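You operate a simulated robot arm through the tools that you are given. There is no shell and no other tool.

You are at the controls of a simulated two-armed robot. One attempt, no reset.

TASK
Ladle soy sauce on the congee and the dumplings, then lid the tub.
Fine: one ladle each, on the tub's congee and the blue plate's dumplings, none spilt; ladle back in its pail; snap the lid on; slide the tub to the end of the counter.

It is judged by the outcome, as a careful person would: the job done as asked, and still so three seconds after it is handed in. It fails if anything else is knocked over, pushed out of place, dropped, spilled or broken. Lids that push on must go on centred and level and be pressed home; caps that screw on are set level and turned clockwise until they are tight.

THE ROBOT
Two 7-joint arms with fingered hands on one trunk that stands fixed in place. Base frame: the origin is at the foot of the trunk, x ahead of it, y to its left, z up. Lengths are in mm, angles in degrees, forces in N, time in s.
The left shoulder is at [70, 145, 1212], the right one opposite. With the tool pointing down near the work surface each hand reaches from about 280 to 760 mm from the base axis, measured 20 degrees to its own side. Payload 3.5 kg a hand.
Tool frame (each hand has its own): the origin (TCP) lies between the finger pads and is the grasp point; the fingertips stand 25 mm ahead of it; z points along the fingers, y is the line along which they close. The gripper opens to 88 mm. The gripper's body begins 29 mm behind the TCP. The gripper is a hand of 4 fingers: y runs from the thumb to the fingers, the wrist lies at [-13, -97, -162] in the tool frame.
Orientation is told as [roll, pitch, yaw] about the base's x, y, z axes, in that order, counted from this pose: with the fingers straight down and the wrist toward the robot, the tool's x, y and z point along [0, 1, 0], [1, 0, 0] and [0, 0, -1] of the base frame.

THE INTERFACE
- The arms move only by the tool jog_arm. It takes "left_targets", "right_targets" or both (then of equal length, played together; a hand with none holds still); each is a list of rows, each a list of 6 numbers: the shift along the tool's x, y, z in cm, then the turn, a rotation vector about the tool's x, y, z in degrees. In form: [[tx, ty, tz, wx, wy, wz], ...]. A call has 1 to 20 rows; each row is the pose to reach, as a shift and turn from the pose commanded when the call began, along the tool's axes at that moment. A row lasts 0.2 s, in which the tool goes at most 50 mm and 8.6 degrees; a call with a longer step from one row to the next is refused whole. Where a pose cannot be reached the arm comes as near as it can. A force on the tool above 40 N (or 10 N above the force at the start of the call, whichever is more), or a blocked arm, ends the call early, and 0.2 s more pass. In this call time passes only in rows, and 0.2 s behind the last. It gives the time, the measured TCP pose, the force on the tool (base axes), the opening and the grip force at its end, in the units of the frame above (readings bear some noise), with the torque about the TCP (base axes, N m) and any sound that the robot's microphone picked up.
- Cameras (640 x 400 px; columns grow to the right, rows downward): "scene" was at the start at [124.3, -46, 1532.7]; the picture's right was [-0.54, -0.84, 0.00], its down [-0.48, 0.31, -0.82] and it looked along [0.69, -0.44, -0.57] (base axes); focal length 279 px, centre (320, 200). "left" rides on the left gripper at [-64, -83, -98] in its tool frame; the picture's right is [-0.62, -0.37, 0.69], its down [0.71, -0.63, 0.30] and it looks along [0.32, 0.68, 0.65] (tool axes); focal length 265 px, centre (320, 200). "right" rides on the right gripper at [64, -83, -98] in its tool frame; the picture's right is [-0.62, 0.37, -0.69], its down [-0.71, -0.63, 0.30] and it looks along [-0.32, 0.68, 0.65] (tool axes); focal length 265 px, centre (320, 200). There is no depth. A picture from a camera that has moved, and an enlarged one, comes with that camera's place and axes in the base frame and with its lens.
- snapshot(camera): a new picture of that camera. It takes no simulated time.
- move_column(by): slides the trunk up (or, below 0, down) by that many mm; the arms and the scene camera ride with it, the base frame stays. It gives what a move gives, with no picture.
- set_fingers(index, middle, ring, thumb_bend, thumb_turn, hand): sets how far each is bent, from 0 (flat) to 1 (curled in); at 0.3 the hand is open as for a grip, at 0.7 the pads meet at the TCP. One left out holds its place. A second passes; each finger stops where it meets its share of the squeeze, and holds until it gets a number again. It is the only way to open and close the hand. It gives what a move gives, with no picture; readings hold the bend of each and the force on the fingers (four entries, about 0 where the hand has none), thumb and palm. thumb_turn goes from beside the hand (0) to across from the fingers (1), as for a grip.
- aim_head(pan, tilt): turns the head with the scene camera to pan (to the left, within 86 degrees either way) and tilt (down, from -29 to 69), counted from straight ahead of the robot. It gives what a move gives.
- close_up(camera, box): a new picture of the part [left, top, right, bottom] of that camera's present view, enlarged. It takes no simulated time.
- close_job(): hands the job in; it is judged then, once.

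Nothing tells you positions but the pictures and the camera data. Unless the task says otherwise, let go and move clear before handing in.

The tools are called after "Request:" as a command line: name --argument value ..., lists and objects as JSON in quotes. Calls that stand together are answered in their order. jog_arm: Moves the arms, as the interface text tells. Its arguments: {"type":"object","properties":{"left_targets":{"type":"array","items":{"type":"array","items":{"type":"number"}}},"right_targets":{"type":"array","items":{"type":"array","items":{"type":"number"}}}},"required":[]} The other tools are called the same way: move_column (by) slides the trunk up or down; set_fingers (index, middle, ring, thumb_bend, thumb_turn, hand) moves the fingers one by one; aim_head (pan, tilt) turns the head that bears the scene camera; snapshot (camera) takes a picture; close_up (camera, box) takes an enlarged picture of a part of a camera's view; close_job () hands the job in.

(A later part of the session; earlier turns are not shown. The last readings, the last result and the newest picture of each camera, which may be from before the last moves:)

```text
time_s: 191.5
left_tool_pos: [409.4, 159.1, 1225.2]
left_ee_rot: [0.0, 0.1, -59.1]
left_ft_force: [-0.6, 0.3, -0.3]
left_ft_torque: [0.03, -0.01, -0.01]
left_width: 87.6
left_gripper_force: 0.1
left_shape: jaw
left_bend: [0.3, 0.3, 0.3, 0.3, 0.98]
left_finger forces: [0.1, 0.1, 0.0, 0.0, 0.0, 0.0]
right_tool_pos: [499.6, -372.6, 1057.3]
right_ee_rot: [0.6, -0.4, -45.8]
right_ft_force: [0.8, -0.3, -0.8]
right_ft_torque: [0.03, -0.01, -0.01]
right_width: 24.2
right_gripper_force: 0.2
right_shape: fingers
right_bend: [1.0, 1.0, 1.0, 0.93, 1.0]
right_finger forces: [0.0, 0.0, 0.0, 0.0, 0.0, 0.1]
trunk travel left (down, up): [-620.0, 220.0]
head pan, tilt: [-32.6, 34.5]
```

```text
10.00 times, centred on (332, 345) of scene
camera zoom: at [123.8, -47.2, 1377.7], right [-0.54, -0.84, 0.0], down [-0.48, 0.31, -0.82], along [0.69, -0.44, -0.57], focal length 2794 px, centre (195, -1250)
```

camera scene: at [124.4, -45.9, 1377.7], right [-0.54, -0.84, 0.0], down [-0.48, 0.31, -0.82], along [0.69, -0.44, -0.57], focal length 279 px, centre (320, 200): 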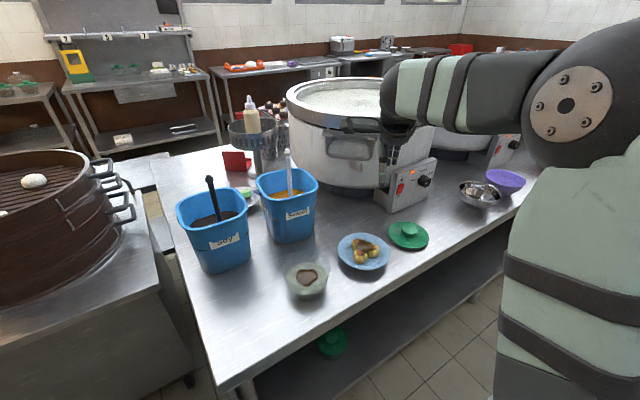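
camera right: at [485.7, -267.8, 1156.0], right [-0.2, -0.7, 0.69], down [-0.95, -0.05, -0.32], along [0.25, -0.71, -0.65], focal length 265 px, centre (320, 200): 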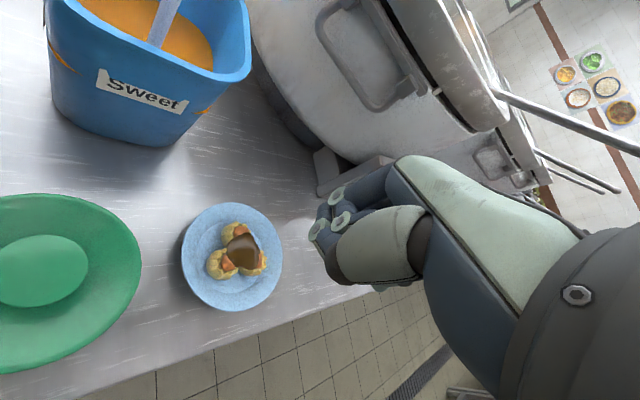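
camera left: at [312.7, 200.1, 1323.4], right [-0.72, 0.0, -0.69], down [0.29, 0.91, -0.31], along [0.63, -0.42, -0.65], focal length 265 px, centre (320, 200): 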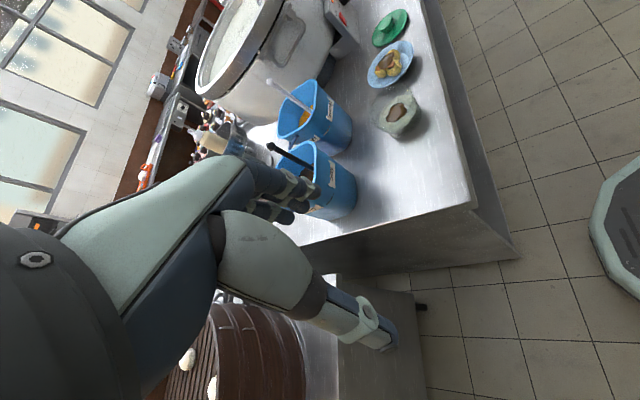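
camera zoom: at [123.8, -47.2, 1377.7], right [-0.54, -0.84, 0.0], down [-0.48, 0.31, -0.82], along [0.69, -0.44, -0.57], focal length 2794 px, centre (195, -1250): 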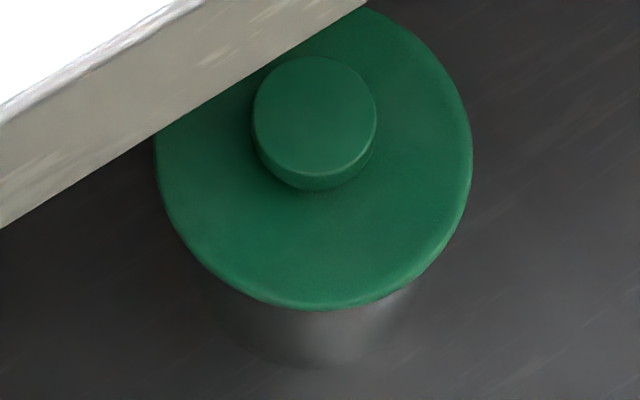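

The lid is level and latched on. Next I'll slide the tub to the counter's near-left end, dragging it gently by the knob. First I'll look at that end of the counter to find the edge.

Request:
set_fingers --hand "right" --index 0.3 --middle 0.3 --ring 0.3 --thumb_bend 0.3

Request:
aim_head --pan -5 --tilt 48

Request:
snapshot --camera "scene"

```text
time_s: 192.5
left_tool_pos: [410.5, 158.8, 1224.9]
left_ee_rot: [0.1, -0.2, -59.1]
left_ft_force: [0.1, -0.4, 0.4]
left_ft_torque: [0.0, 0.0, -0.02]
left_width: 87.5
left_gripper_force: 0.1
left_shape: jaw
left_bend: [0.3, 0.3, 0.3, 0.3, 0.98]
left_finger forces: [0.0, 0.0, 0.0, 0.1, 0.0, 0.0]
right_tool_pos: [499.8, -372.3, 1056.9]
right_ee_rot: [0.6, -0.6, -45.8]
right_ft_force: [0.4, -0.5, -0.4]
right_ft_torque: [0.0, 0.04, 0.03]
right_width: 84.3
right_gripper_force: 0.0
right_shape: fingers
right_bend: [0.3, 0.3, 0.3, 0.3, 0.98]
right_finger forces: [0.1, 0.0, 0.0, 0.0, 0.1, 0.0]
trunk travel left (down, up): [-620.0, 220.0]
head pan, tilt: [-32.6, 34.5]
```

```text
time_s: 193.4
left_tool_pos: [410.4, 159.2, 1224.8]
left_ee_rot: [0.0, -0.1, -59.2]
left_ft_force: [-0.6, -0.2, 1.1]
left_ft_torque: [0.01, 0.0, 0.02]
left_width: 87.6
left_gripper_force: 0.0
left_shape: jaw
left_bend: [0.3, 0.3, 0.3, 0.3, 0.98]
left_finger forces: [0.1, 0.0, 0.0, 0.0, 0.1, 0.0]
right_tool_pos: [500.3, -370.8, 1055.4]
right_ee_rot: [0.6, -0.5, -45.9]
right_ft_force: [-0.2, 0.2, -0.5]
right_ft_torque: [-0.02, 0.01, 0.0]
right_width: 84.3
right_gripper_force: 0.0
right_shape: fingers
right_bend: [0.3, 0.3, 0.3, 0.3, 0.98]
right_finger forces: [0.1, 0.0, 0.0, 0.0, 0.0, 0.1]
trunk travel left (down, up): [-620.0, 220.0]
head pan, tilt: [-5.0, 48.0]
```

```text
taken
camera scene: at [128.4, -5.2, 1357.9], right [-0.09, -1.0, 0.0], down [-0.74, 0.07, -0.67], along [0.67, -0.06, -0.74], focal length 279 px, centre (320, 200)
```

scene: 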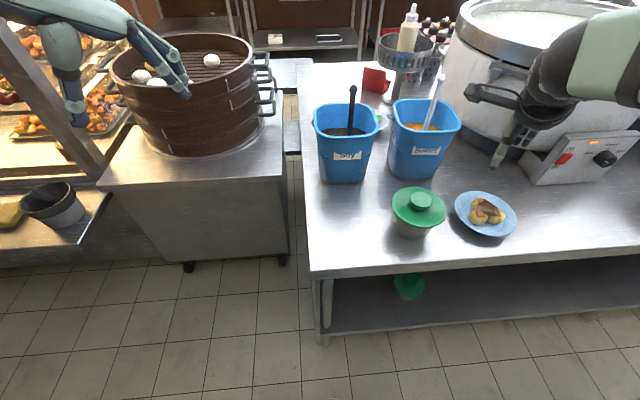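

The counter's left end is at about y = -7. From this angle I can also check the lid's centring sideways.

Request:
close_up --camera "scene" --box '[380, 170, 460, 250]'

Request:
close_up --camera "scene" --box '[385, 260, 435, 310]'

Request:
close_up --camera "scene" --box '[290, 60, 480, 220]'

```text
5.00 times, centred on (420, 210) of scene
camera zoom: at [128.4, -5.2, 1357.9], right [-0.09, -1.0, 0.0], down [-0.74, 0.07, -0.67], along [0.67, -0.06, -0.74], focal length 1397 px, centre (-180, 150)
```

zoom: 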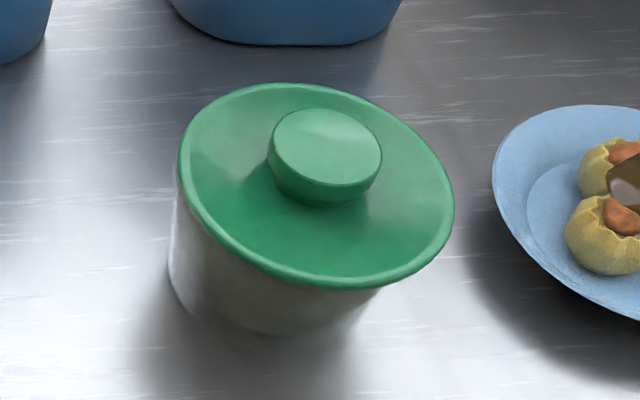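

```text
8.00 times, centred on (410, 285) of scene
camera zoom: at [128.4, -5.2, 1357.9], right [-0.09, -1.0, 0.0], down [-0.74, 0.07, -0.67], along [0.67, -0.06, -0.74], focal length 2235 px, centre (-400, -480)
```

zoom: 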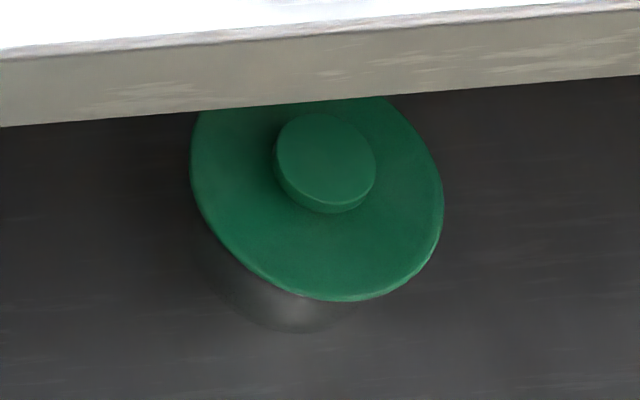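

```text
2.50 times, centred on (385, 140) of scene
camera zoom: at [128.4, -5.2, 1357.9], right [-0.09, -1.0, 0.0], down [-0.74, 0.07, -0.67], along [0.67, -0.06, -0.74], focal length 698 px, centre (158, 350)
```

zoom: 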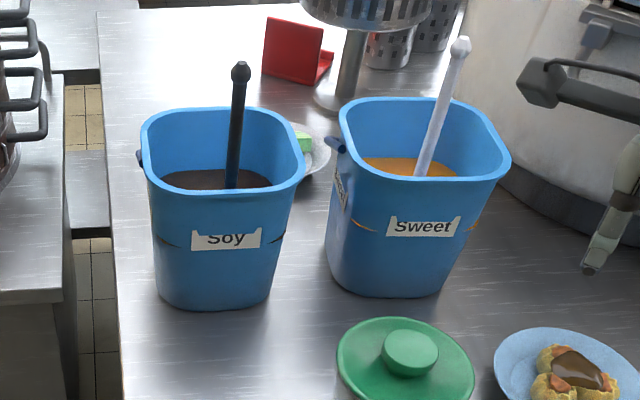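

Seen from here, the lid is latched and level, though it sits a few millimetres to the right. Dragging the tub leftward by its knob also pulls the lid the right way. I'll turn the hand to a natural angle above the knob.

Request:
jog_arm --right_targets '[[1.2, -0.8, 1.0, 0, 0, -6.5], [2.5, -1.7, 2.2, 0, 0, -13], [3.8, -2.6, 3.5, 0, 0, -19.6], [5.1, -3.5, 4.8, 0, 0, -26.2], [6.4, -4.4, 6.1, 0, 0, -32.8], [7.6, -5.2, 7.4, 0, 0, -39.3], [8.77, -5.93, 8.6, 0, 0, -45.8]]'

Request:
snapshot --camera "right"

Request:
close_up --camera "scene" --box '[360, 120, 480, 260]'

```text
time_s: 195.1
left_tool_pos: [411.7, 158.8, 1225.4]
left_ee_rot: [0.0, 0.0, -59.1]
left_ft_force: [-0.4, 0.2, 0.4]
left_ft_torque: [-0.01, 0.0, 0.02]
left_width: 87.6
left_gripper_force: 0.1
left_shape: jaw
left_bend: [0.3, 0.3, 0.3, 0.3, 0.98]
left_finger forces: [0.1, 0.0, 0.1, 0.0, 0.1, 0.1]
right_tool_pos: [522.4, -267.3, 971.7]
right_ee_rot: [-0.1, -0.7, 0.1]
right_ft_force: [0.0, 0.1, 0.5]
right_ft_torque: [-0.02, -0.02, -0.02]
right_width: 84.2
right_gripper_force: 0.0
right_shape: fingers
right_bend: [0.3, 0.3, 0.3, 0.3, 0.98]
right_finger forces: [0.1, 0.0, 0.0, 0.0, 0.0, 0.0]
trunk travel left (down, up): [-620.0, 220.0]
head pan, tilt: [-5.0, 48.0]
```

```text
taken
camera right: at [438.0, -202.8, 1068.9], right [0.36, -0.62, 0.7], down [-0.62, -0.72, -0.31], along [0.69, -0.32, -0.65], focal length 265 px, centre (320, 200)
```

right: 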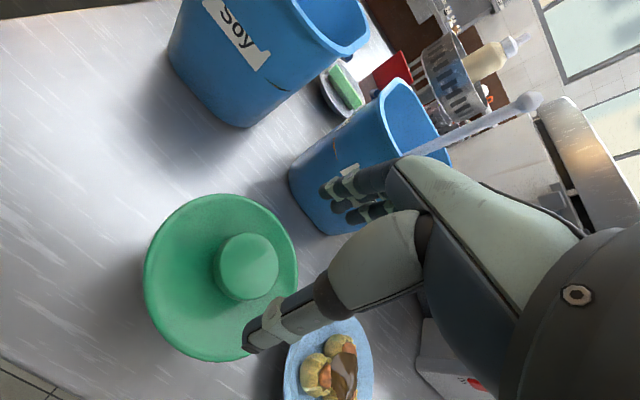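

```text
2.86 times, centred on (420, 190) of scene
camera zoom: at [129.0, -5.3, 1357.9], right [-0.09, -1.0, 0.0], down [-0.74, 0.06, -0.67], along [0.67, -0.06, -0.74], focal length 798 px, centre (34, 229)
```

zoom: 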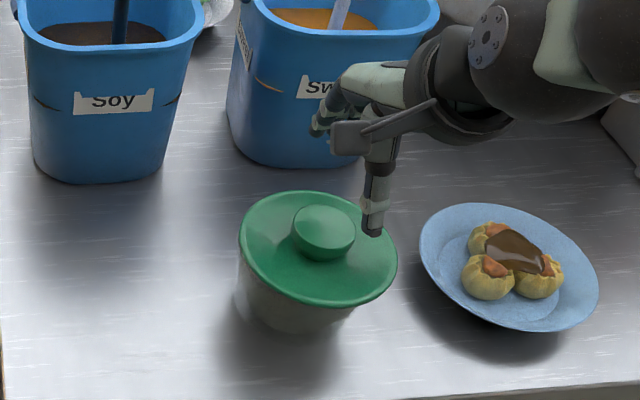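

The knob is centred under the hand. I'll descend and take hold of it lightly.

Request:
jog_arm --right_targets '[[0, -0.1, 1.6, 0, 0, 0], [0, -0.1, 3.2, 0, 0, 0], [0, -0.1, 4.7, 0, 0, 0], [0, -0.1, 5.7, 0, 0, 0]]'

Request:
set_fingers --hand "right" --index 0.46 --middle 0.46 --ring 0.46 --thumb_bend 0.46

Request:
set_fingers --hand "right" --index 0.57 --middle 0.57 --ring 0.57 --thumb_bend 0.57

Request:
close_up --camera "scene" --box '[360, 140, 470, 250]'

Request:
close_up --camera "left" --box '[360, 50, 440, 145]'

```text
time_s: 196.1
left_tool_pos: [410.4, 159.4, 1223.9]
left_ee_rot: [-0.1, 0.0, -59.1]
left_ft_force: [0.0, 0.2, 0.4]
left_ft_torque: [0.0, 0.03, 0.04]
left_width: 87.5
left_gripper_force: 0.1
left_shape: jaw
left_bend: [0.3, 0.3, 0.3, 0.3, 0.98]
left_finger forces: [0.1, 0.0, 0.0, 0.0, 0.0, 0.0]
right_tool_pos: [523.1, -269.3, 915.8]
right_ee_rot: [0.1, -0.7, 0.0]
right_ft_force: [0.6, 0.0, 0.9]
right_ft_torque: [0.0, -0.01, 0.01]
right_width: 84.5
right_gripper_force: 0.1
right_shape: fingers
right_bend: [0.3, 0.3, 0.3, 0.3, 0.98]
right_finger forces: [0.0, 0.1, 0.1, 0.1, 0.1, 0.0]
trunk travel left (down, up): [-620.0, 220.0]
head pan, tilt: [-5.0, 48.0]
```

```text
time_s: 197.1
left_tool_pos: [409.9, 160.0, 1225.7]
left_ee_rot: [0.0, -0.2, -59.1]
left_ft_force: [0.5, -0.2, -0.7]
left_ft_torque: [0.01, -0.01, -0.03]
left_width: 87.4
left_gripper_force: 0.1
left_shape: jaw
left_bend: [0.3, 0.3, 0.3, 0.3, 0.98]
left_finger forces: [0.0, 0.0, 0.1, 0.0, 0.0, 0.0]
right_tool_pos: [522.0, -268.8, 915.6]
right_ee_rot: [0.1, -0.7, 0.0]
right_ft_force: [0.4, -0.8, -0.4]
right_ft_torque: [0.01, -0.02, 0.02]
right_width: 50.8
right_gripper_force: 0.1
right_shape: fingers
right_bend: [0.46, 0.46, 0.46, 0.46, 0.99]
right_finger forces: [0.0, 0.1, 0.0, 0.1, 0.0, 0.1]
trunk travel left (down, up): [-620.0, 220.0]
head pan, tilt: [-5.0, 48.0]
```

```text
time_s: 198.1
left_tool_pos: [410.1, 159.5, 1224.9]
left_ee_rot: [0.0, -0.1, -59.2]
left_ft_force: [1.2, -0.7, -0.3]
left_ft_torque: [-0.01, 0.01, 0.02]
left_width: 87.2
left_gripper_force: 0.0
left_shape: jaw
left_bend: [0.3, 0.3, 0.3, 0.3, 0.98]
left_finger forces: [0.0, 0.0, 0.1, 0.1, 0.1, 0.0]
right_tool_pos: [523.2, -269.3, 914.3]
right_ee_rot: [0.1, -0.8, -0.1]
right_ft_force: [0.9, -0.8, 0.1]
right_ft_torque: [0.01, -0.02, 0.01]
right_width: 40.9
right_gripper_force: 4.5
right_shape: fingers
right_bend: [0.51, 0.54, 0.56, 0.5, 1.0]
right_finger forces: [3.1, 1.9, 0.0, 0.0, 4.5, 0.0]
trunk travel left (down, up): [-620.0, 220.0]
head pan, tilt: [-5.0, 48.0]
```

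```text
3.64 times, centred on (415, 195) of scene
camera zoom: at [128.6, -5.1, 1357.9], right [-0.09, -1.0, 0.0], down [-0.74, 0.06, -0.67], along [0.67, -0.06, -0.74], focal length 1016 px, centre (-26, 218)
```

zoom: 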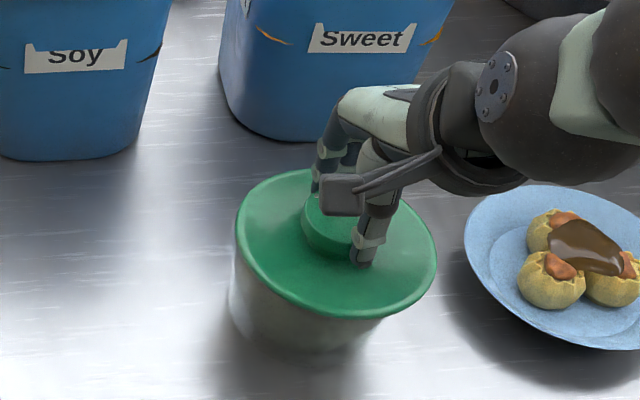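

```text
4.21 times, centred on (400, 98) of left
camera zoom: at [312.8, 200.2, 1323.4], right [-0.72, 0.0, -0.69], down [0.29, 0.91, -0.31], along [0.63, -0.42, -0.65], focal length 1118 px, centre (-17, 632)
```

zoom: 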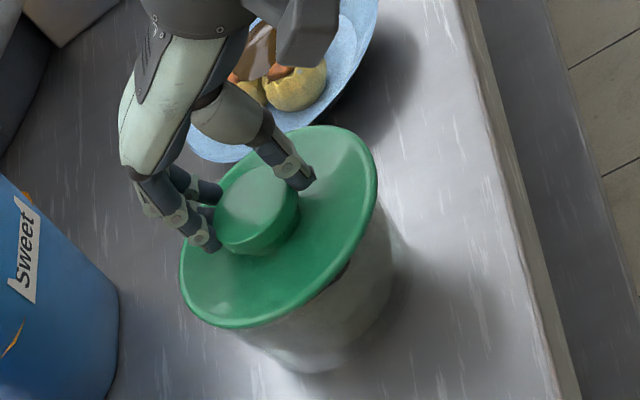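

I have a light hold on the knob with the tub still resting on the counter. I'll start dragging it left slowly and check after a few centimetres.

Request:
jog_arm --right_targets '[[0.4, 0, 0, 0, 0, 0], [1.0, 0, 0, 0, 0, 0], [1.8, 0, 0, 0, 0, 0], [2.6, 0, 0, 0, 0, 0], [3.2, 0, 0, 0, 0, 0], [3.5, 0, 0, 0, 0, 0]]'

Request:
close_up --camera "scene" --box '[350, 150, 450, 250]'

Request:
close_up --camera "left" --box '[360, 60, 440, 155]'

```text
time_s: 199.4
left_tool_pos: [409.7, 160.6, 1225.2]
left_ee_rot: [0.1, -0.2, -59.1]
left_ft_force: [-0.3, 0.7, 0.3]
left_ft_torque: [-0.03, 0.01, 0.01]
left_width: 87.6
left_gripper_force: 0.1
left_shape: jaw
left_bend: [0.3, 0.3, 0.3, 0.3, 0.98]
left_finger forces: [0.0, 0.1, 0.0, 0.0, 0.1, 0.0]
right_tool_pos: [522.3, -233.8, 914.5]
right_ee_rot: [0.0, -0.8, 0.0]
right_ft_force: [-0.1, -2.0, 2.4]
right_ft_torque: [-0.05, -0.02, -0.02]
right_width: 40.8
right_gripper_force: 5.2
right_shape: fingers
right_bend: [0.51, 0.54, 0.56, 0.5, 1.0]
right_finger forces: [2.8, 2.0, 0.1, 0.0, 4.9, 0.1]
trunk travel left (down, up): [-620.0, 220.0]
head pan, tilt: [-5.0, 48.0]
```

```text
4.00 times, centred on (400, 200) of scene
camera zoom: at [128.1, -5.3, 1358.0], right [-0.09, -1.0, 0.0], down [-0.74, 0.06, -0.67], along [0.67, -0.06, -0.74], focal length 1118 px, centre (0, 200)
```

zoom: 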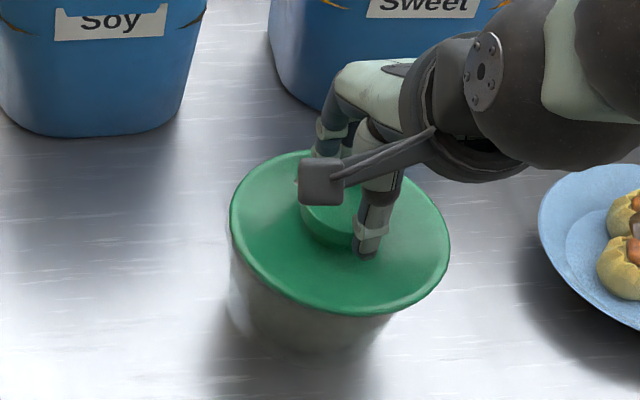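

```text
4.21 times, centred on (400, 108) of left
camera zoom: at [312.4, 200.0, 1323.5], right [-0.72, 0.0, -0.69], down [0.29, 0.91, -0.31], along [0.63, -0.42, -0.65], focal length 1118 px, centre (-17, 590)
```

zoom: 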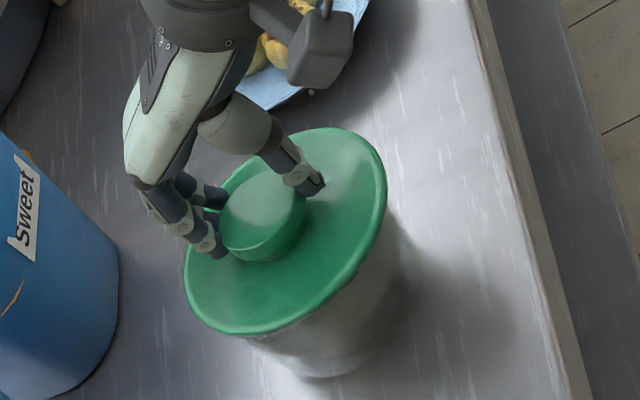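

The tub is sliding smoothly with about 2 N. I'll continue the drag toward the counter's end.

Request:
jog_arm --right_targets '[[0.5, 0, 0, 0, 0, 0], [1.4, 0, 0, 0, 0, 0], [2.6, 0, 0, 0, 0, 0], [3.8, 0, 0, 0, 0, 0], [5.0, 0, 0, 0, 0, 0], [6.2, 0, 0, 0, 0, 0], [7.4, 0, 0, 0, 0, 0], [8.6, 0, 0, 0, 0, 0], [9.6, 0, 0, 0, 0, 0], [10.2, 0, 0, 0, 0, 0], [10.5, 0, 0, 0, 0, 0]]'

Request:
snapshot --camera "scene"

Request:
close_up --camera "scene" --box '[290, 150, 420, 290]'

Request:
snapshot --camera "left"

```text
time_s: 201.8
left_tool_pos: [410.3, 159.2, 1224.6]
left_ee_rot: [0.1, -0.1, -59.0]
left_ft_force: [-0.3, -0.5, -0.3]
left_ft_torque: [0.01, -0.02, -0.01]
left_width: 87.6
left_gripper_force: 0.1
left_shape: jaw
left_bend: [0.3, 0.3, 0.3, 0.3, 0.98]
left_finger forces: [0.0, 0.1, 0.0, 0.1, 0.0, 0.0]
right_tool_pos: [523.3, -129.1, 913.7]
right_ee_rot: [0.0, -0.8, 0.0]
right_ft_force: [0.2, -2.5, 5.2]
right_ft_torque: [-0.06, 0.02, 0.0]
right_width: 40.5
right_gripper_force: 4.5
right_shape: fingers
right_bend: [0.52, 0.54, 0.56, 0.5, 1.0]
right_finger forces: [2.7, 2.1, 0.0, 0.1, 5.1, 0.0]
trunk travel left (down, up): [-620.0, 220.0]
head pan, tilt: [-5.0, 48.0]
```

```text
taken
camera scene: at [127.8, -5.4, 1358.0], right [-0.09, -1.0, 0.0], down [-0.74, 0.07, -0.67], along [0.67, -0.06, -0.74], focal length 279 px, centre (320, 200)
```

scene: 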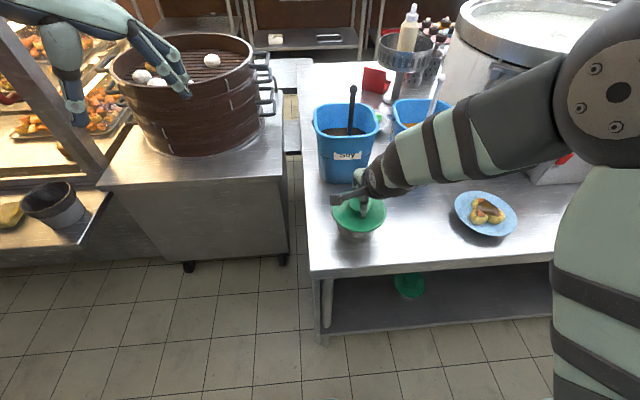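

```text
2.86 times, centred on (355, 220) of scene
camera zoom: at [127.8, -5.4, 1358.0], right [-0.09, -1.0, 0.0], down [-0.74, 0.07, -0.67], along [0.67, -0.06, -0.74], focal length 798 px, centre (220, 143)
```

zoom: 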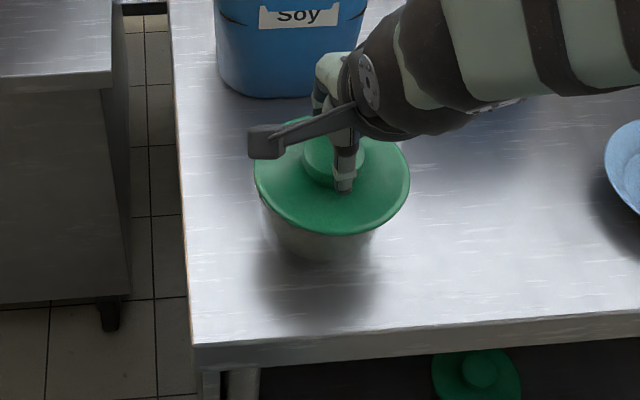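

```text
taken
camera left: at [312.0, 199.8, 1323.7], right [-0.72, 0.0, -0.69], down [0.29, 0.91, -0.3], along [0.63, -0.42, -0.65], focal length 265 px, centre (320, 200)
```

left: 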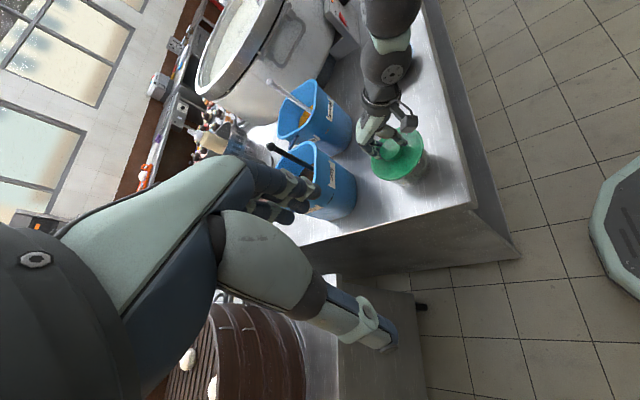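

The tub is close to the end. I'll slide it the last 4 cm, leaving it safely inside the edge.

Request:
jog_arm --right_targets '[[0.5, 0, -0.03, 0, 0, 0], [1.4, 0, -0.05, 0, 0, 0], [2.4, 0, -0.05, 0, 0, 0], [3.3, 0, -0.05, 0, 0, 0], [3.8, 0, -0.05, 0, 0, 0], [4.0, 0, -0.05, 0, 0, 0]]'

Request:
close_up --camera "scene" --box '[290, 150, 420, 290]'

Request:
close_up --camera "left" --box '[340, 100, 480, 240]'

```text
time_s: 203.2
left_tool_pos: [409.8, 159.1, 1225.8]
left_ee_rot: [0.1, -0.1, -59.1]
left_ft_force: [-0.2, -0.4, -1.0]
left_ft_torque: [-0.01, -0.01, 0.0]
left_width: 87.7
left_gripper_force: 0.0
left_shape: jaw
left_bend: [0.3, 0.3, 0.3, 0.3, 0.98]
left_finger forces: [0.1, 0.1, 0.0, 0.0, 0.1, 0.1]
right_tool_pos: [523.1, -89.2, 914.8]
right_ee_rot: [0.2, -0.7, 0.0]
right_ft_force: [-0.2, -0.6, -0.9]
right_ft_torque: [-0.01, -0.01, 0.01]
right_width: 40.7
right_gripper_force: 5.1
right_shape: fingers
right_bend: [0.52, 0.54, 0.56, 0.5, 1.0]
right_finger forces: [3.0, 1.8, 0.0, 0.1, 5.1, 0.0]
trunk travel left (down, up): [-620.0, 220.0]
head pan, tilt: [-5.0, 48.0]
```

```text
2.86 times, centred on (355, 220) of scene
camera zoom: at [128.4, -5.1, 1357.9], right [-0.09, -1.0, 0.0], down [-0.74, 0.06, -0.67], along [0.67, -0.06, -0.74], focal length 798 px, centre (220, 143)
```

zoom: 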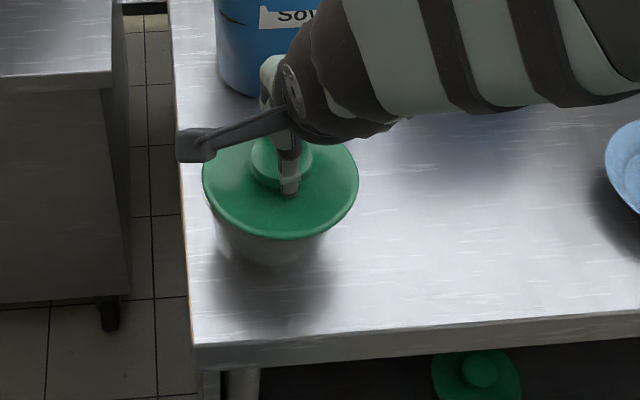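

```text
2.86 times, centred on (410, 170) of left
camera zoom: at [312.6, 200.1, 1323.4], right [-0.72, 0.0, -0.69], down [0.29, 0.91, -0.31], along [0.63, -0.42, -0.65], focal length 758 px, centre (63, 286)
```

zoom: 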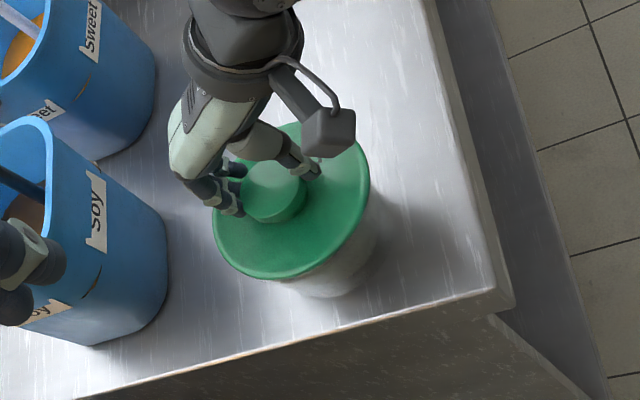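

The tub stands at the end of the counter, safely inside the edge. I'll release the knob gently and rise clear.

Request:
set_fingers --hand "right" --index 0.46 --middle 0.46 --ring 0.46 --thumb_bend 0.45

Request:
set_fingers --hand "right" --index 0.3 --middle 0.3 --ring 0.3 --thumb_bend 0.3

Request:
jog_arm --right_targets '[[0, 0, -1.5, 0, 0, 0], [0, 0, -3.5, 0, 0, 0], [0, 0, -6.0, 0, 0, 0], [0, 0, -9.0, 0, 0, 0], [-2.0, -1.0, -12.0, 0, 0, 0], [-5.0, -2.0, -14.0, 0, 0, 0], [-8.5, -3.0, -16.0, 0, 0, 0], [-12.5, -4.0, -18.0, 0, 0, 0], [-16.5, -5.0, -20.0, 0, 0, 0]]'

Request:
snapshot --camera "scene"

Request:
close_up --camera "scene" --box '[290, 150, 400, 290]'

Request:
close_up --camera "left" --box '[340, 100, 480, 240]'

```text
time_s: 204.2
left_tool_pos: [409.9, 159.3, 1225.9]
left_ee_rot: [0.0, -0.1, -59.1]
left_ft_force: [-0.6, -0.2, 0.1]
left_ft_torque: [-0.03, -0.02, 0.01]
left_width: 87.6
left_gripper_force: 0.1
left_shape: jaw
left_bend: [0.3, 0.3, 0.3, 0.3, 0.98]
left_finger forces: [0.1, 0.0, 0.0, 0.0, 0.0, 0.0]
right_tool_pos: [523.6, -89.3, 917.4]
right_ee_rot: [0.1, -0.7, 0.0]
right_ft_force: [0.1, 0.5, 0.1]
right_ft_torque: [-0.03, 0.0, 0.0]
right_width: 50.8
right_gripper_force: 0.2
right_shape: fingers
right_bend: [0.46, 0.46, 0.46, 0.45, 0.99]
right_finger forces: [0.1, 0.0, 0.0, 0.1, 0.0, 0.1]
trunk travel left (down, up): [-620.0, 220.0]
head pan, tilt: [-5.0, 48.0]
```

```text
time_s: 205.2
left_tool_pos: [409.7, 158.2, 1225.9]
left_ee_rot: [0.0, -0.2, -59.1]
left_ft_force: [-0.6, -0.3, -0.1]
left_ft_torque: [0.02, 0.01, 0.01]
left_width: 87.6
left_gripper_force: 0.0
left_shape: jaw
left_bend: [0.3, 0.3, 0.3, 0.3, 0.98]
left_finger forces: [0.0, 0.0, 0.1, 0.1, 0.0, 0.1]
right_tool_pos: [523.2, -90.1, 916.3]
right_ee_rot: [0.0, -0.8, 0.0]
right_ft_force: [-0.5, -0.2, 0.2]
right_ft_torque: [-0.01, 0.0, 0.01]
right_width: 84.0
right_gripper_force: 0.1
right_shape: fingers
right_bend: [0.3, 0.3, 0.3, 0.3, 0.98]
right_finger forces: [0.0, 0.0, 0.0, 0.0, 0.1, 0.1]
trunk travel left (down, up): [-620.0, 220.0]
head pan, tilt: [-5.0, 48.0]
```

```text
time_s: 207.2
left_tool_pos: [410.6, 157.5, 1225.2]
left_ee_rot: [0.0, 0.0, -59.1]
left_ft_force: [-0.2, -0.4, 0.2]
left_ft_torque: [0.04, -0.01, 0.01]
left_width: 87.7
left_gripper_force: 0.1
left_shape: jaw
left_bend: [0.3, 0.3, 0.3, 0.3, 0.98]
left_finger forces: [0.0, 0.1, 0.0, 0.0, 0.0, 0.0]
right_tool_pos: [467.8, -257.3, 1114.0]
right_ee_rot: [0.1, -0.8, 0.0]
right_ft_force: [-0.3, -0.2, 0.6]
right_ft_torque: [0.01, -0.01, -0.02]
right_width: 84.5
right_gripper_force: 0.0
right_shape: fingers
right_bend: [0.3, 0.3, 0.3, 0.3, 0.98]
right_finger forces: [0.0, 0.1, 0.0, 0.0, 0.1, 0.1]
trunk travel left (down, up): [-620.0, 220.0]
head pan, tilt: [-5.0, 48.0]
```

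```text
taken
camera scene: at [127.9, -7.2, 1357.9], right [-0.09, -1.0, 0.0], down [-0.74, 0.07, -0.67], along [0.67, -0.06, -0.74], focal length 279 px, centre (320, 200)
```

scene: 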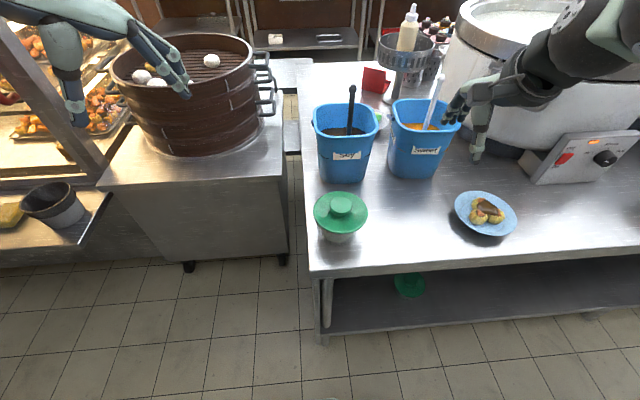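

```text
2.86 times, centred on (345, 220) of scene
camera zoom: at [127.9, -7.2, 1357.9], right [-0.09, -1.0, 0.0], down [-0.74, 0.07, -0.67], along [0.67, -0.06, -0.74], focal length 798 px, centre (249, 143)
```

zoom: 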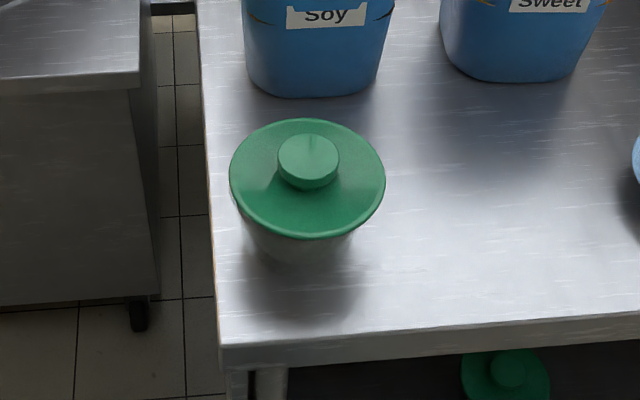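

```text
2.86 times, centred on (410, 170) of left
camera zoom: at [312.1, 198.2, 1323.9], right [-0.72, 0.0, -0.69], down [0.29, 0.91, -0.3], along [0.63, -0.42, -0.65], focal length 758 px, centre (63, 286)
```

zoom: 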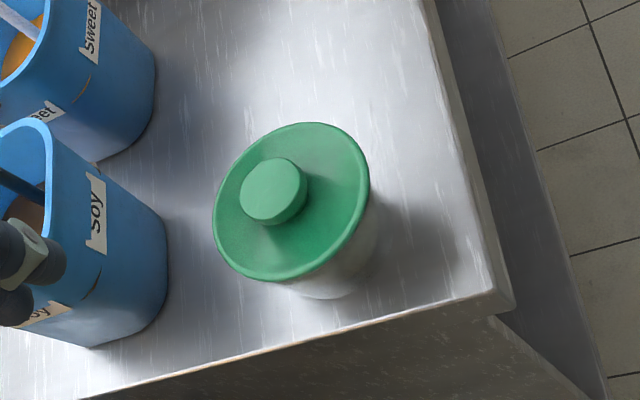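

The tub stands at the end with its lid on. I'll take a tight, nearly head-on look at the lid's centring.

Request:
close_up --camera "scene" --box '[308, 185, 374, 250]'

Request:
close_up --camera "left" --box '[378, 135, 438, 205]'

Request:
snapshot --camera "right"

```text
6.15 times, centred on (341, 218) of scene
camera zoom: at [127.9, -7.2, 1357.9], right [-0.09, -1.0, 0.0], down [-0.74, 0.07, -0.67], along [0.67, -0.06, -0.74], focal length 1719 px, centre (191, 92)
```

zoom: 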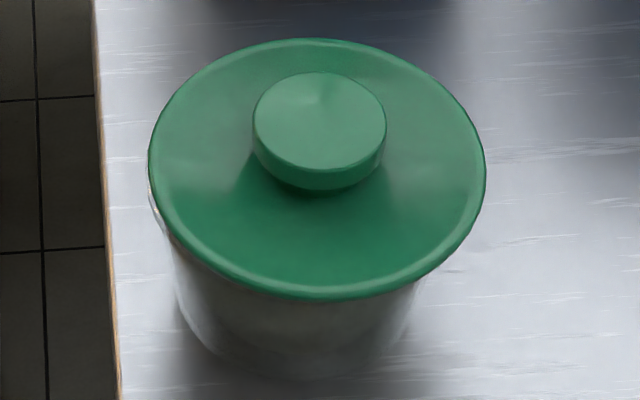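

```text
5.71 times, centred on (408, 170) of left
camera zoom: at [312.1, 198.2, 1323.9], right [-0.72, 0.0, -0.69], down [0.29, 0.91, -0.3], along [0.63, -0.42, -0.65], focal length 1517 px, centre (-183, 371)
```

zoom: 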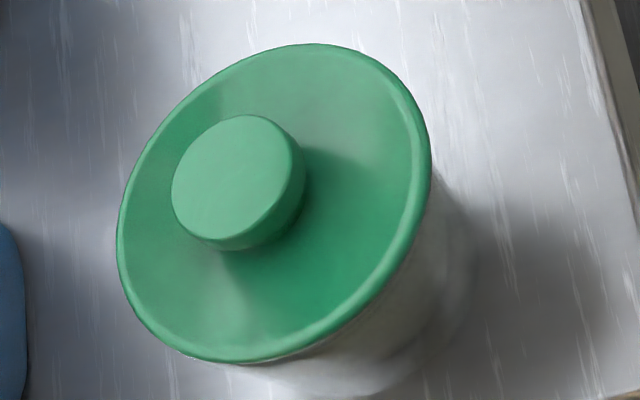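

```text
taken
camera right: at [383.8, -191.3, 1213.1], right [0.36, -0.62, 0.7], down [-0.63, -0.71, -0.31], along [0.69, -0.32, -0.65], focal length 265 px, centre (320, 200)
```

right: 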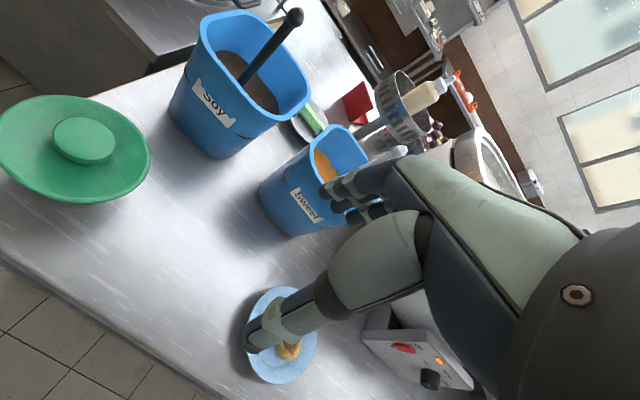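

Everything is in place: the tub is lidded at the counter's end and the ladle is in its pail. I'll move the right hand well clear and make a final inspection for spills or displaced items.

Request:
jog_arm --right_targets '[[-2, -1.0, -1.0, 0, 0, 0], [-5, -2.5, -2.0, 0, 0, 0], [-8.5, -4, -3.0, 0, 0, 0], [-12, -5.7, -4.0, 0, 0, 0], [-14.3, -6.8, -5.0, 0, 0, 0]]'

Request:
aim_head --pan -25 --tilt 42

Request:
snapshot --camera "scene"

Request:
close_up --camera "scene" --box '[200, 120, 400, 300]'

Request:
close_up --camera "scene" --box '[300, 170, 460, 300]'

```text
time_s: 208.4
left_tool_pos: [409.4, 158.7, 1225.4]
left_ee_rot: [0.0, -0.1, -59.1]
left_ft_force: [-0.3, -0.8, 0.1]
left_ft_torque: [0.04, 0.02, 0.01]
left_width: 87.7
left_gripper_force: 0.1
left_shape: jaw
left_bend: [0.3, 0.3, 0.3, 0.3, 0.98]
left_finger forces: [0.0, 0.1, 0.0, 0.1, 0.0, 0.0]
right_tool_pos: [448.6, -391.5, 1153.7]
right_ee_rot: [0.1, -0.7, 0.0]
right_ft_force: [0.1, 0.5, 0.1]
right_ft_torque: [0.02, 0.0, -0.03]
right_width: 84.4
right_gripper_force: 0.0
right_shape: fingers
right_bend: [0.3, 0.3, 0.3, 0.3, 0.98]
right_finger forces: [0.0, 0.0, 0.0, 0.0, 0.0, 0.1]
right hand out of reach, approached as far as the arm can: row 3, 4, 5
trunk travel left (down, up): [-620.0, 220.0]
head pan, tilt: [-5.0, 48.0]
```

```text
time_s: 209.3
left_tool_pos: [410.6, 159.1, 1224.9]
left_ee_rot: [0.0, -0.1, -59.1]
left_ft_force: [-0.4, -0.4, -0.3]
left_ft_torque: [-0.01, -0.02, 0.01]
left_width: 87.7
left_gripper_force: 0.0
left_shape: jaw
left_bend: [0.3, 0.3, 0.3, 0.3, 0.98]
left_finger forces: [0.0, 0.0, 0.1, 0.0, 0.1, 0.1]
right_tool_pos: [450.2, -389.7, 1153.7]
right_ee_rot: [0.2, -0.6, 0.0]
right_ft_force: [-0.1, 0.1, 0.3]
right_ft_torque: [0.01, 0.0, 0.01]
right_width: 84.5
right_gripper_force: 0.1
right_shape: fingers
right_bend: [0.3, 0.3, 0.3, 0.3, 0.98]
right_finger forces: [0.0, 0.0, 0.0, 0.1, 0.0, 0.0]
trunk travel left (down, up): [-620.0, 220.0]
head pan, tilt: [-25.0, 42.0]
```

```text
taken
camera scene: at [125.7, -33.4, 1366.4], right [-0.42, -0.91, 0.0], down [-0.61, 0.28, -0.74], along [0.67, -0.31, -0.67], focal length 279 px, centre (320, 200)
```

scene: 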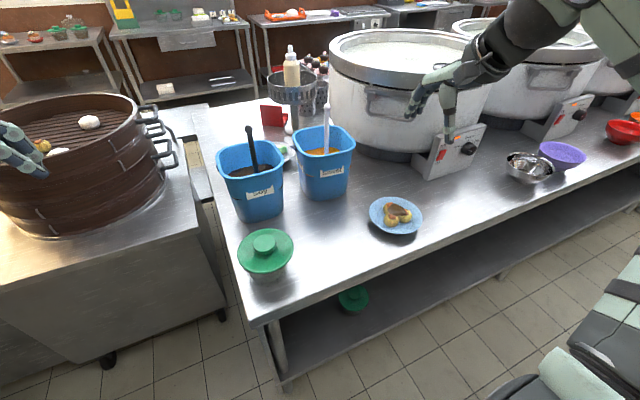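

```text
2.22 times, centred on (300, 210) of scene
camera zoom: at [125.7, -33.4, 1366.4], right [-0.42, -0.91, 0.0], down [-0.61, 0.28, -0.74], along [0.67, -0.31, -0.67], focal length 621 px, centre (364, 178)
```

zoom: 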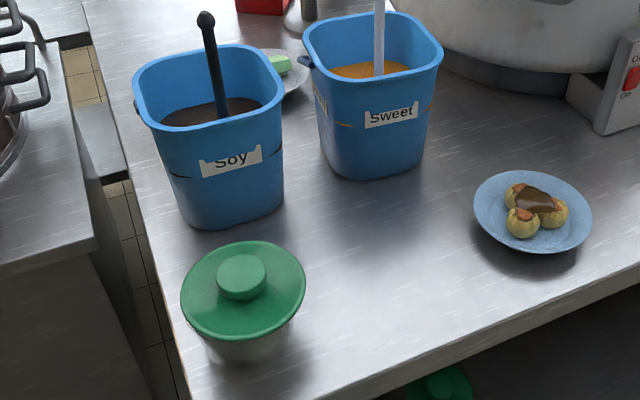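

```text
3.08 times, centred on (380, 235) of scene
camera zoom: at [125.7, -33.4, 1366.4], right [-0.42, -0.91, 0.0], down [-0.61, 0.28, -0.74], along [0.67, -0.31, -0.67], focal length 860 px, centre (135, 92)
```

zoom: 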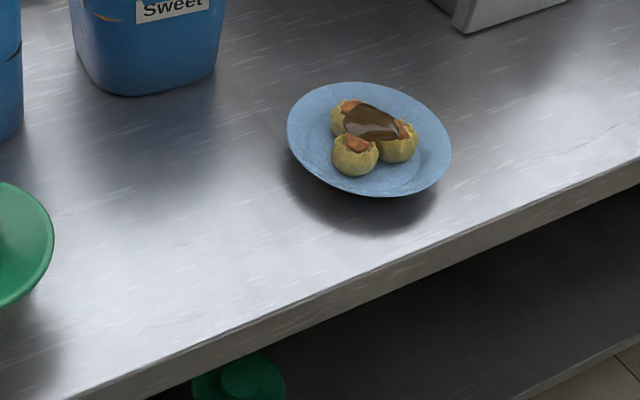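

No spills are visible, and plate, pails and ladle are in order. I'll take one more zoom of the lidded tub from this angle.

Request:
close_up --camera "scene" --box '[230, 220, 300, 290]'

Request:
close_up --camera "scene" --box '[205, 115, 295, 230]'

```text
5.71 times, centred on (265, 255) of scene
camera zoom: at [125.7, -33.4, 1366.4], right [-0.42, -0.91, 0.0], down [-0.61, 0.28, -0.74], along [0.67, -0.31, -0.67], focal length 1596 px, centre (634, -114)
```

zoom: 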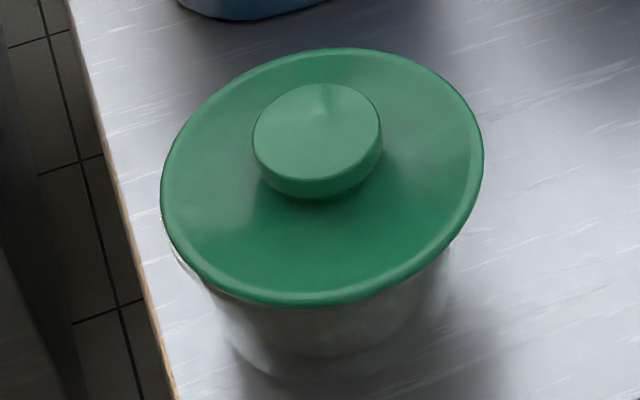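

```text
3.48 times, centred on (250, 172) of scene
camera zoom: at [125.7, -33.4, 1366.4], right [-0.42, -0.91, 0.0], down [-0.61, 0.28, -0.74], along [0.67, -0.31, -0.67], focal length 972 px, centre (564, 296)
```

zoom: 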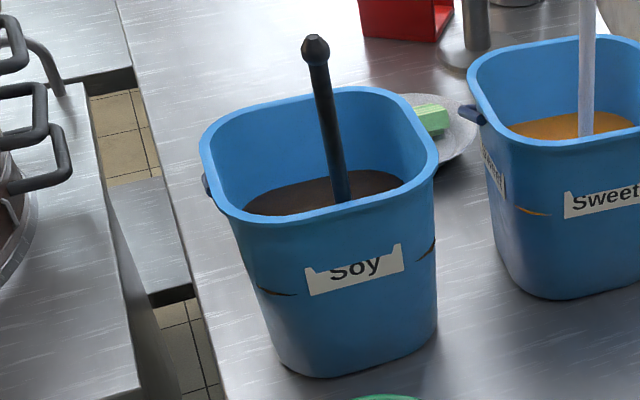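

From here the tub's rim just peeks out on the left, so the lid is a few millimetres off-centre. I'll try to true it up gently: the left hand steadies the tub's left side while the right hand holds the knob. First I'll bring the left hand around beside the counter's end.

Request:
set_fingers --hand "left" --ring 0.95

Request:
jog_arm --left_targets '[[0.46, 1.09, 2.71, -3.21, -5.65, -4.18], [0.91, 2.18, 5.42, -6.42, -11.3, -8.35], [1.37, 3.27, 8.13, -9.63, -16.95, -12.53], [1.82, 4.35, 10.83, -12.83, -22.6, -16.7], [2.28, 5.44, 13.54, -16.04, -28.25, -20.88], [2.74, 6.53, 16.25, -19.25, -33.9, -25.05], [3.19, 7.62, 18.96, -22.46, -39.55, -29.23], [3.65, 8.71, 21.67, -25.67, -45.2, -33.4], [4.1, 9.8, 24.38, -28.88, -50.85, -37.58], [4.56, 10.88, 27.08, -32.08, -56.5, -41.75], [5.01, 11.97, 29.79, -35.29, -62.15, -45.93], [5.47, 13.06, 32.5, -38.5, -67.8, -50.1]]'

Request:
snapshot --camera "scene"

Request:
snapshot --camera "left"

```text
time_s: 210.3
left_tool_pos: [410.1, 159.8, 1224.9]
left_ee_rot: [0.0, 0.0, -59.3]
left_ft_force: [-0.2, 0.1, -0.1]
left_ft_torque: [0.02, -0.01, -0.01]
left_width: 84.4
left_gripper_force: 0.1
left_shape: fingers
left_bend: [0.3, 0.3, 0.95, 0.3, 0.98]
left_finger forces: [0.1, 0.0, 0.0, 0.0, 0.0, 0.1]
right_tool_pos: [449.4, -391.3, 1155.3]
right_ee_rot: [0.1, -0.7, 0.0]
right_ft_force: [0.1, -0.1, -0.4]
right_ft_torque: [0.0, 0.03, -0.03]
right_width: 84.5
right_gripper_force: 0.1
right_shape: fingers
right_bend: [0.3, 0.3, 0.3, 0.3, 0.98]
right_finger forces: [0.0, 0.0, 0.0, 0.0, 0.1, 0.0]
trunk travel left (down, up): [-620.0, 220.0]
head pan, tilt: [-25.0, 42.0]
```

```text
time_s: 212.9
left_tool_pos: [526.1, 74.9, 900.2]
left_ee_rot: [-75.2, -0.1, 0.1]
left_ft_force: [0.2, -0.3, 0.0]
left_ft_torque: [0.01, 0.0, 0.01]
left_width: 84.7
left_gripper_force: 0.1
left_shape: fingers
left_bend: [0.3, 0.3, 0.95, 0.3, 0.98]
left_finger forces: [0.0, 0.1, 0.0, 0.1, 0.0, 0.1]
right_tool_pos: [450.2, -391.5, 1153.1]
right_ee_rot: [0.1, -0.7, 0.0]
right_ft_force: [0.8, -0.6, -0.1]
right_ft_torque: [0.01, 0.01, -0.03]
right_width: 84.3
right_gripper_force: 0.0
right_shape: fingers
right_bend: [0.3, 0.3, 0.3, 0.3, 0.98]
right_finger forces: [0.1, 0.1, 0.1, 0.0, 0.0, 0.0]
trunk travel left (down, up): [-620.0, 220.0]
head pan, tilt: [-25.0, 42.0]
```

```text
taken
camera scene: at [126.9, -33.6, 1366.4], right [-0.42, -0.91, 0.0], down [-0.61, 0.28, -0.74], along [0.67, -0.31, -0.67], focal length 279 px, centre (320, 200)
```

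scene: 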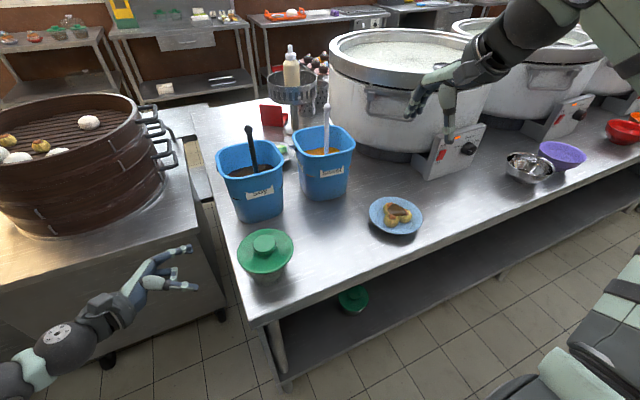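

```text
taken
camera left: at [442.8, 155.3, 988.1], right [-0.37, -0.83, 0.42], down [-0.63, -0.11, -0.77], along [0.68, -0.55, -0.48], focal length 265 px, centre (320, 200)
```

left: 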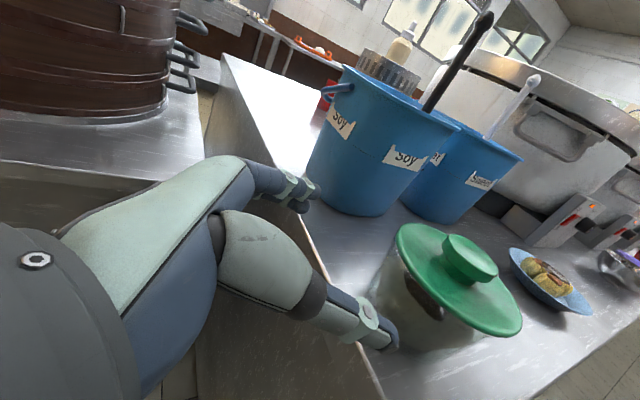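

This gives an excellent low side view of the tub. I'll zoom in.

Request:
close_up --camera "left" --box '[360, 200, 560, 370]'

Request:
close_up --camera "left" --box '[370, 210, 470, 310]'

Request:
close_up --camera "left" --box '[440, 270, 540, 370]'

```text
2.35 times, centred on (460, 285) of left
camera zoom: at [442.8, 155.3, 988.1], right [-0.37, -0.83, 0.42], down [-0.63, -0.11, -0.77], along [0.68, -0.55, -0.48], focal length 624 px, centre (-9, 0)
```

zoom: 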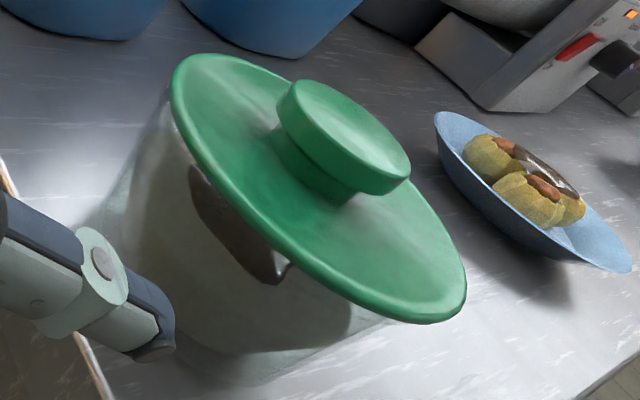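

```text
4.00 times, centred on (420, 260) of left
camera zoom: at [442.8, 155.3, 988.1], right [-0.37, -0.83, 0.42], down [-0.63, -0.11, -0.77], along [0.68, -0.55, -0.48], focal length 1062 px, centre (-80, -40)
```

zoom: 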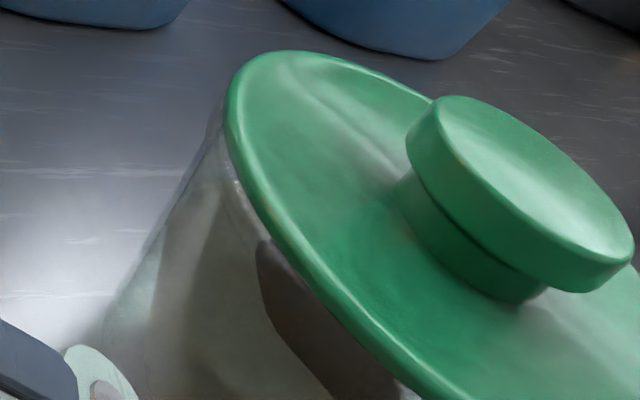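

```text
4.00 times, centred on (490, 320) of left
camera zoom: at [442.8, 155.3, 988.1], right [-0.37, -0.83, 0.42], down [-0.63, -0.11, -0.77], along [0.68, -0.55, -0.48], focal length 1062 px, centre (-360, -280)
```

zoom: 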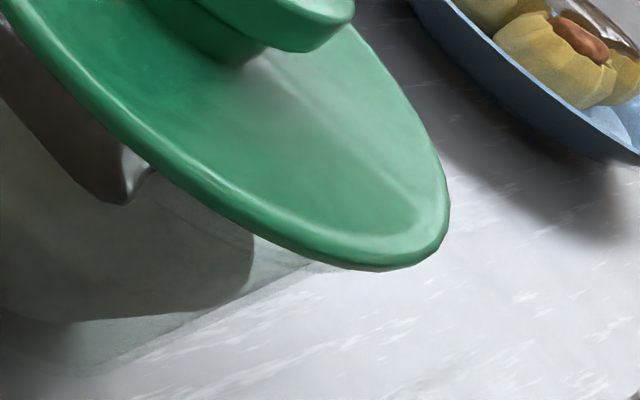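

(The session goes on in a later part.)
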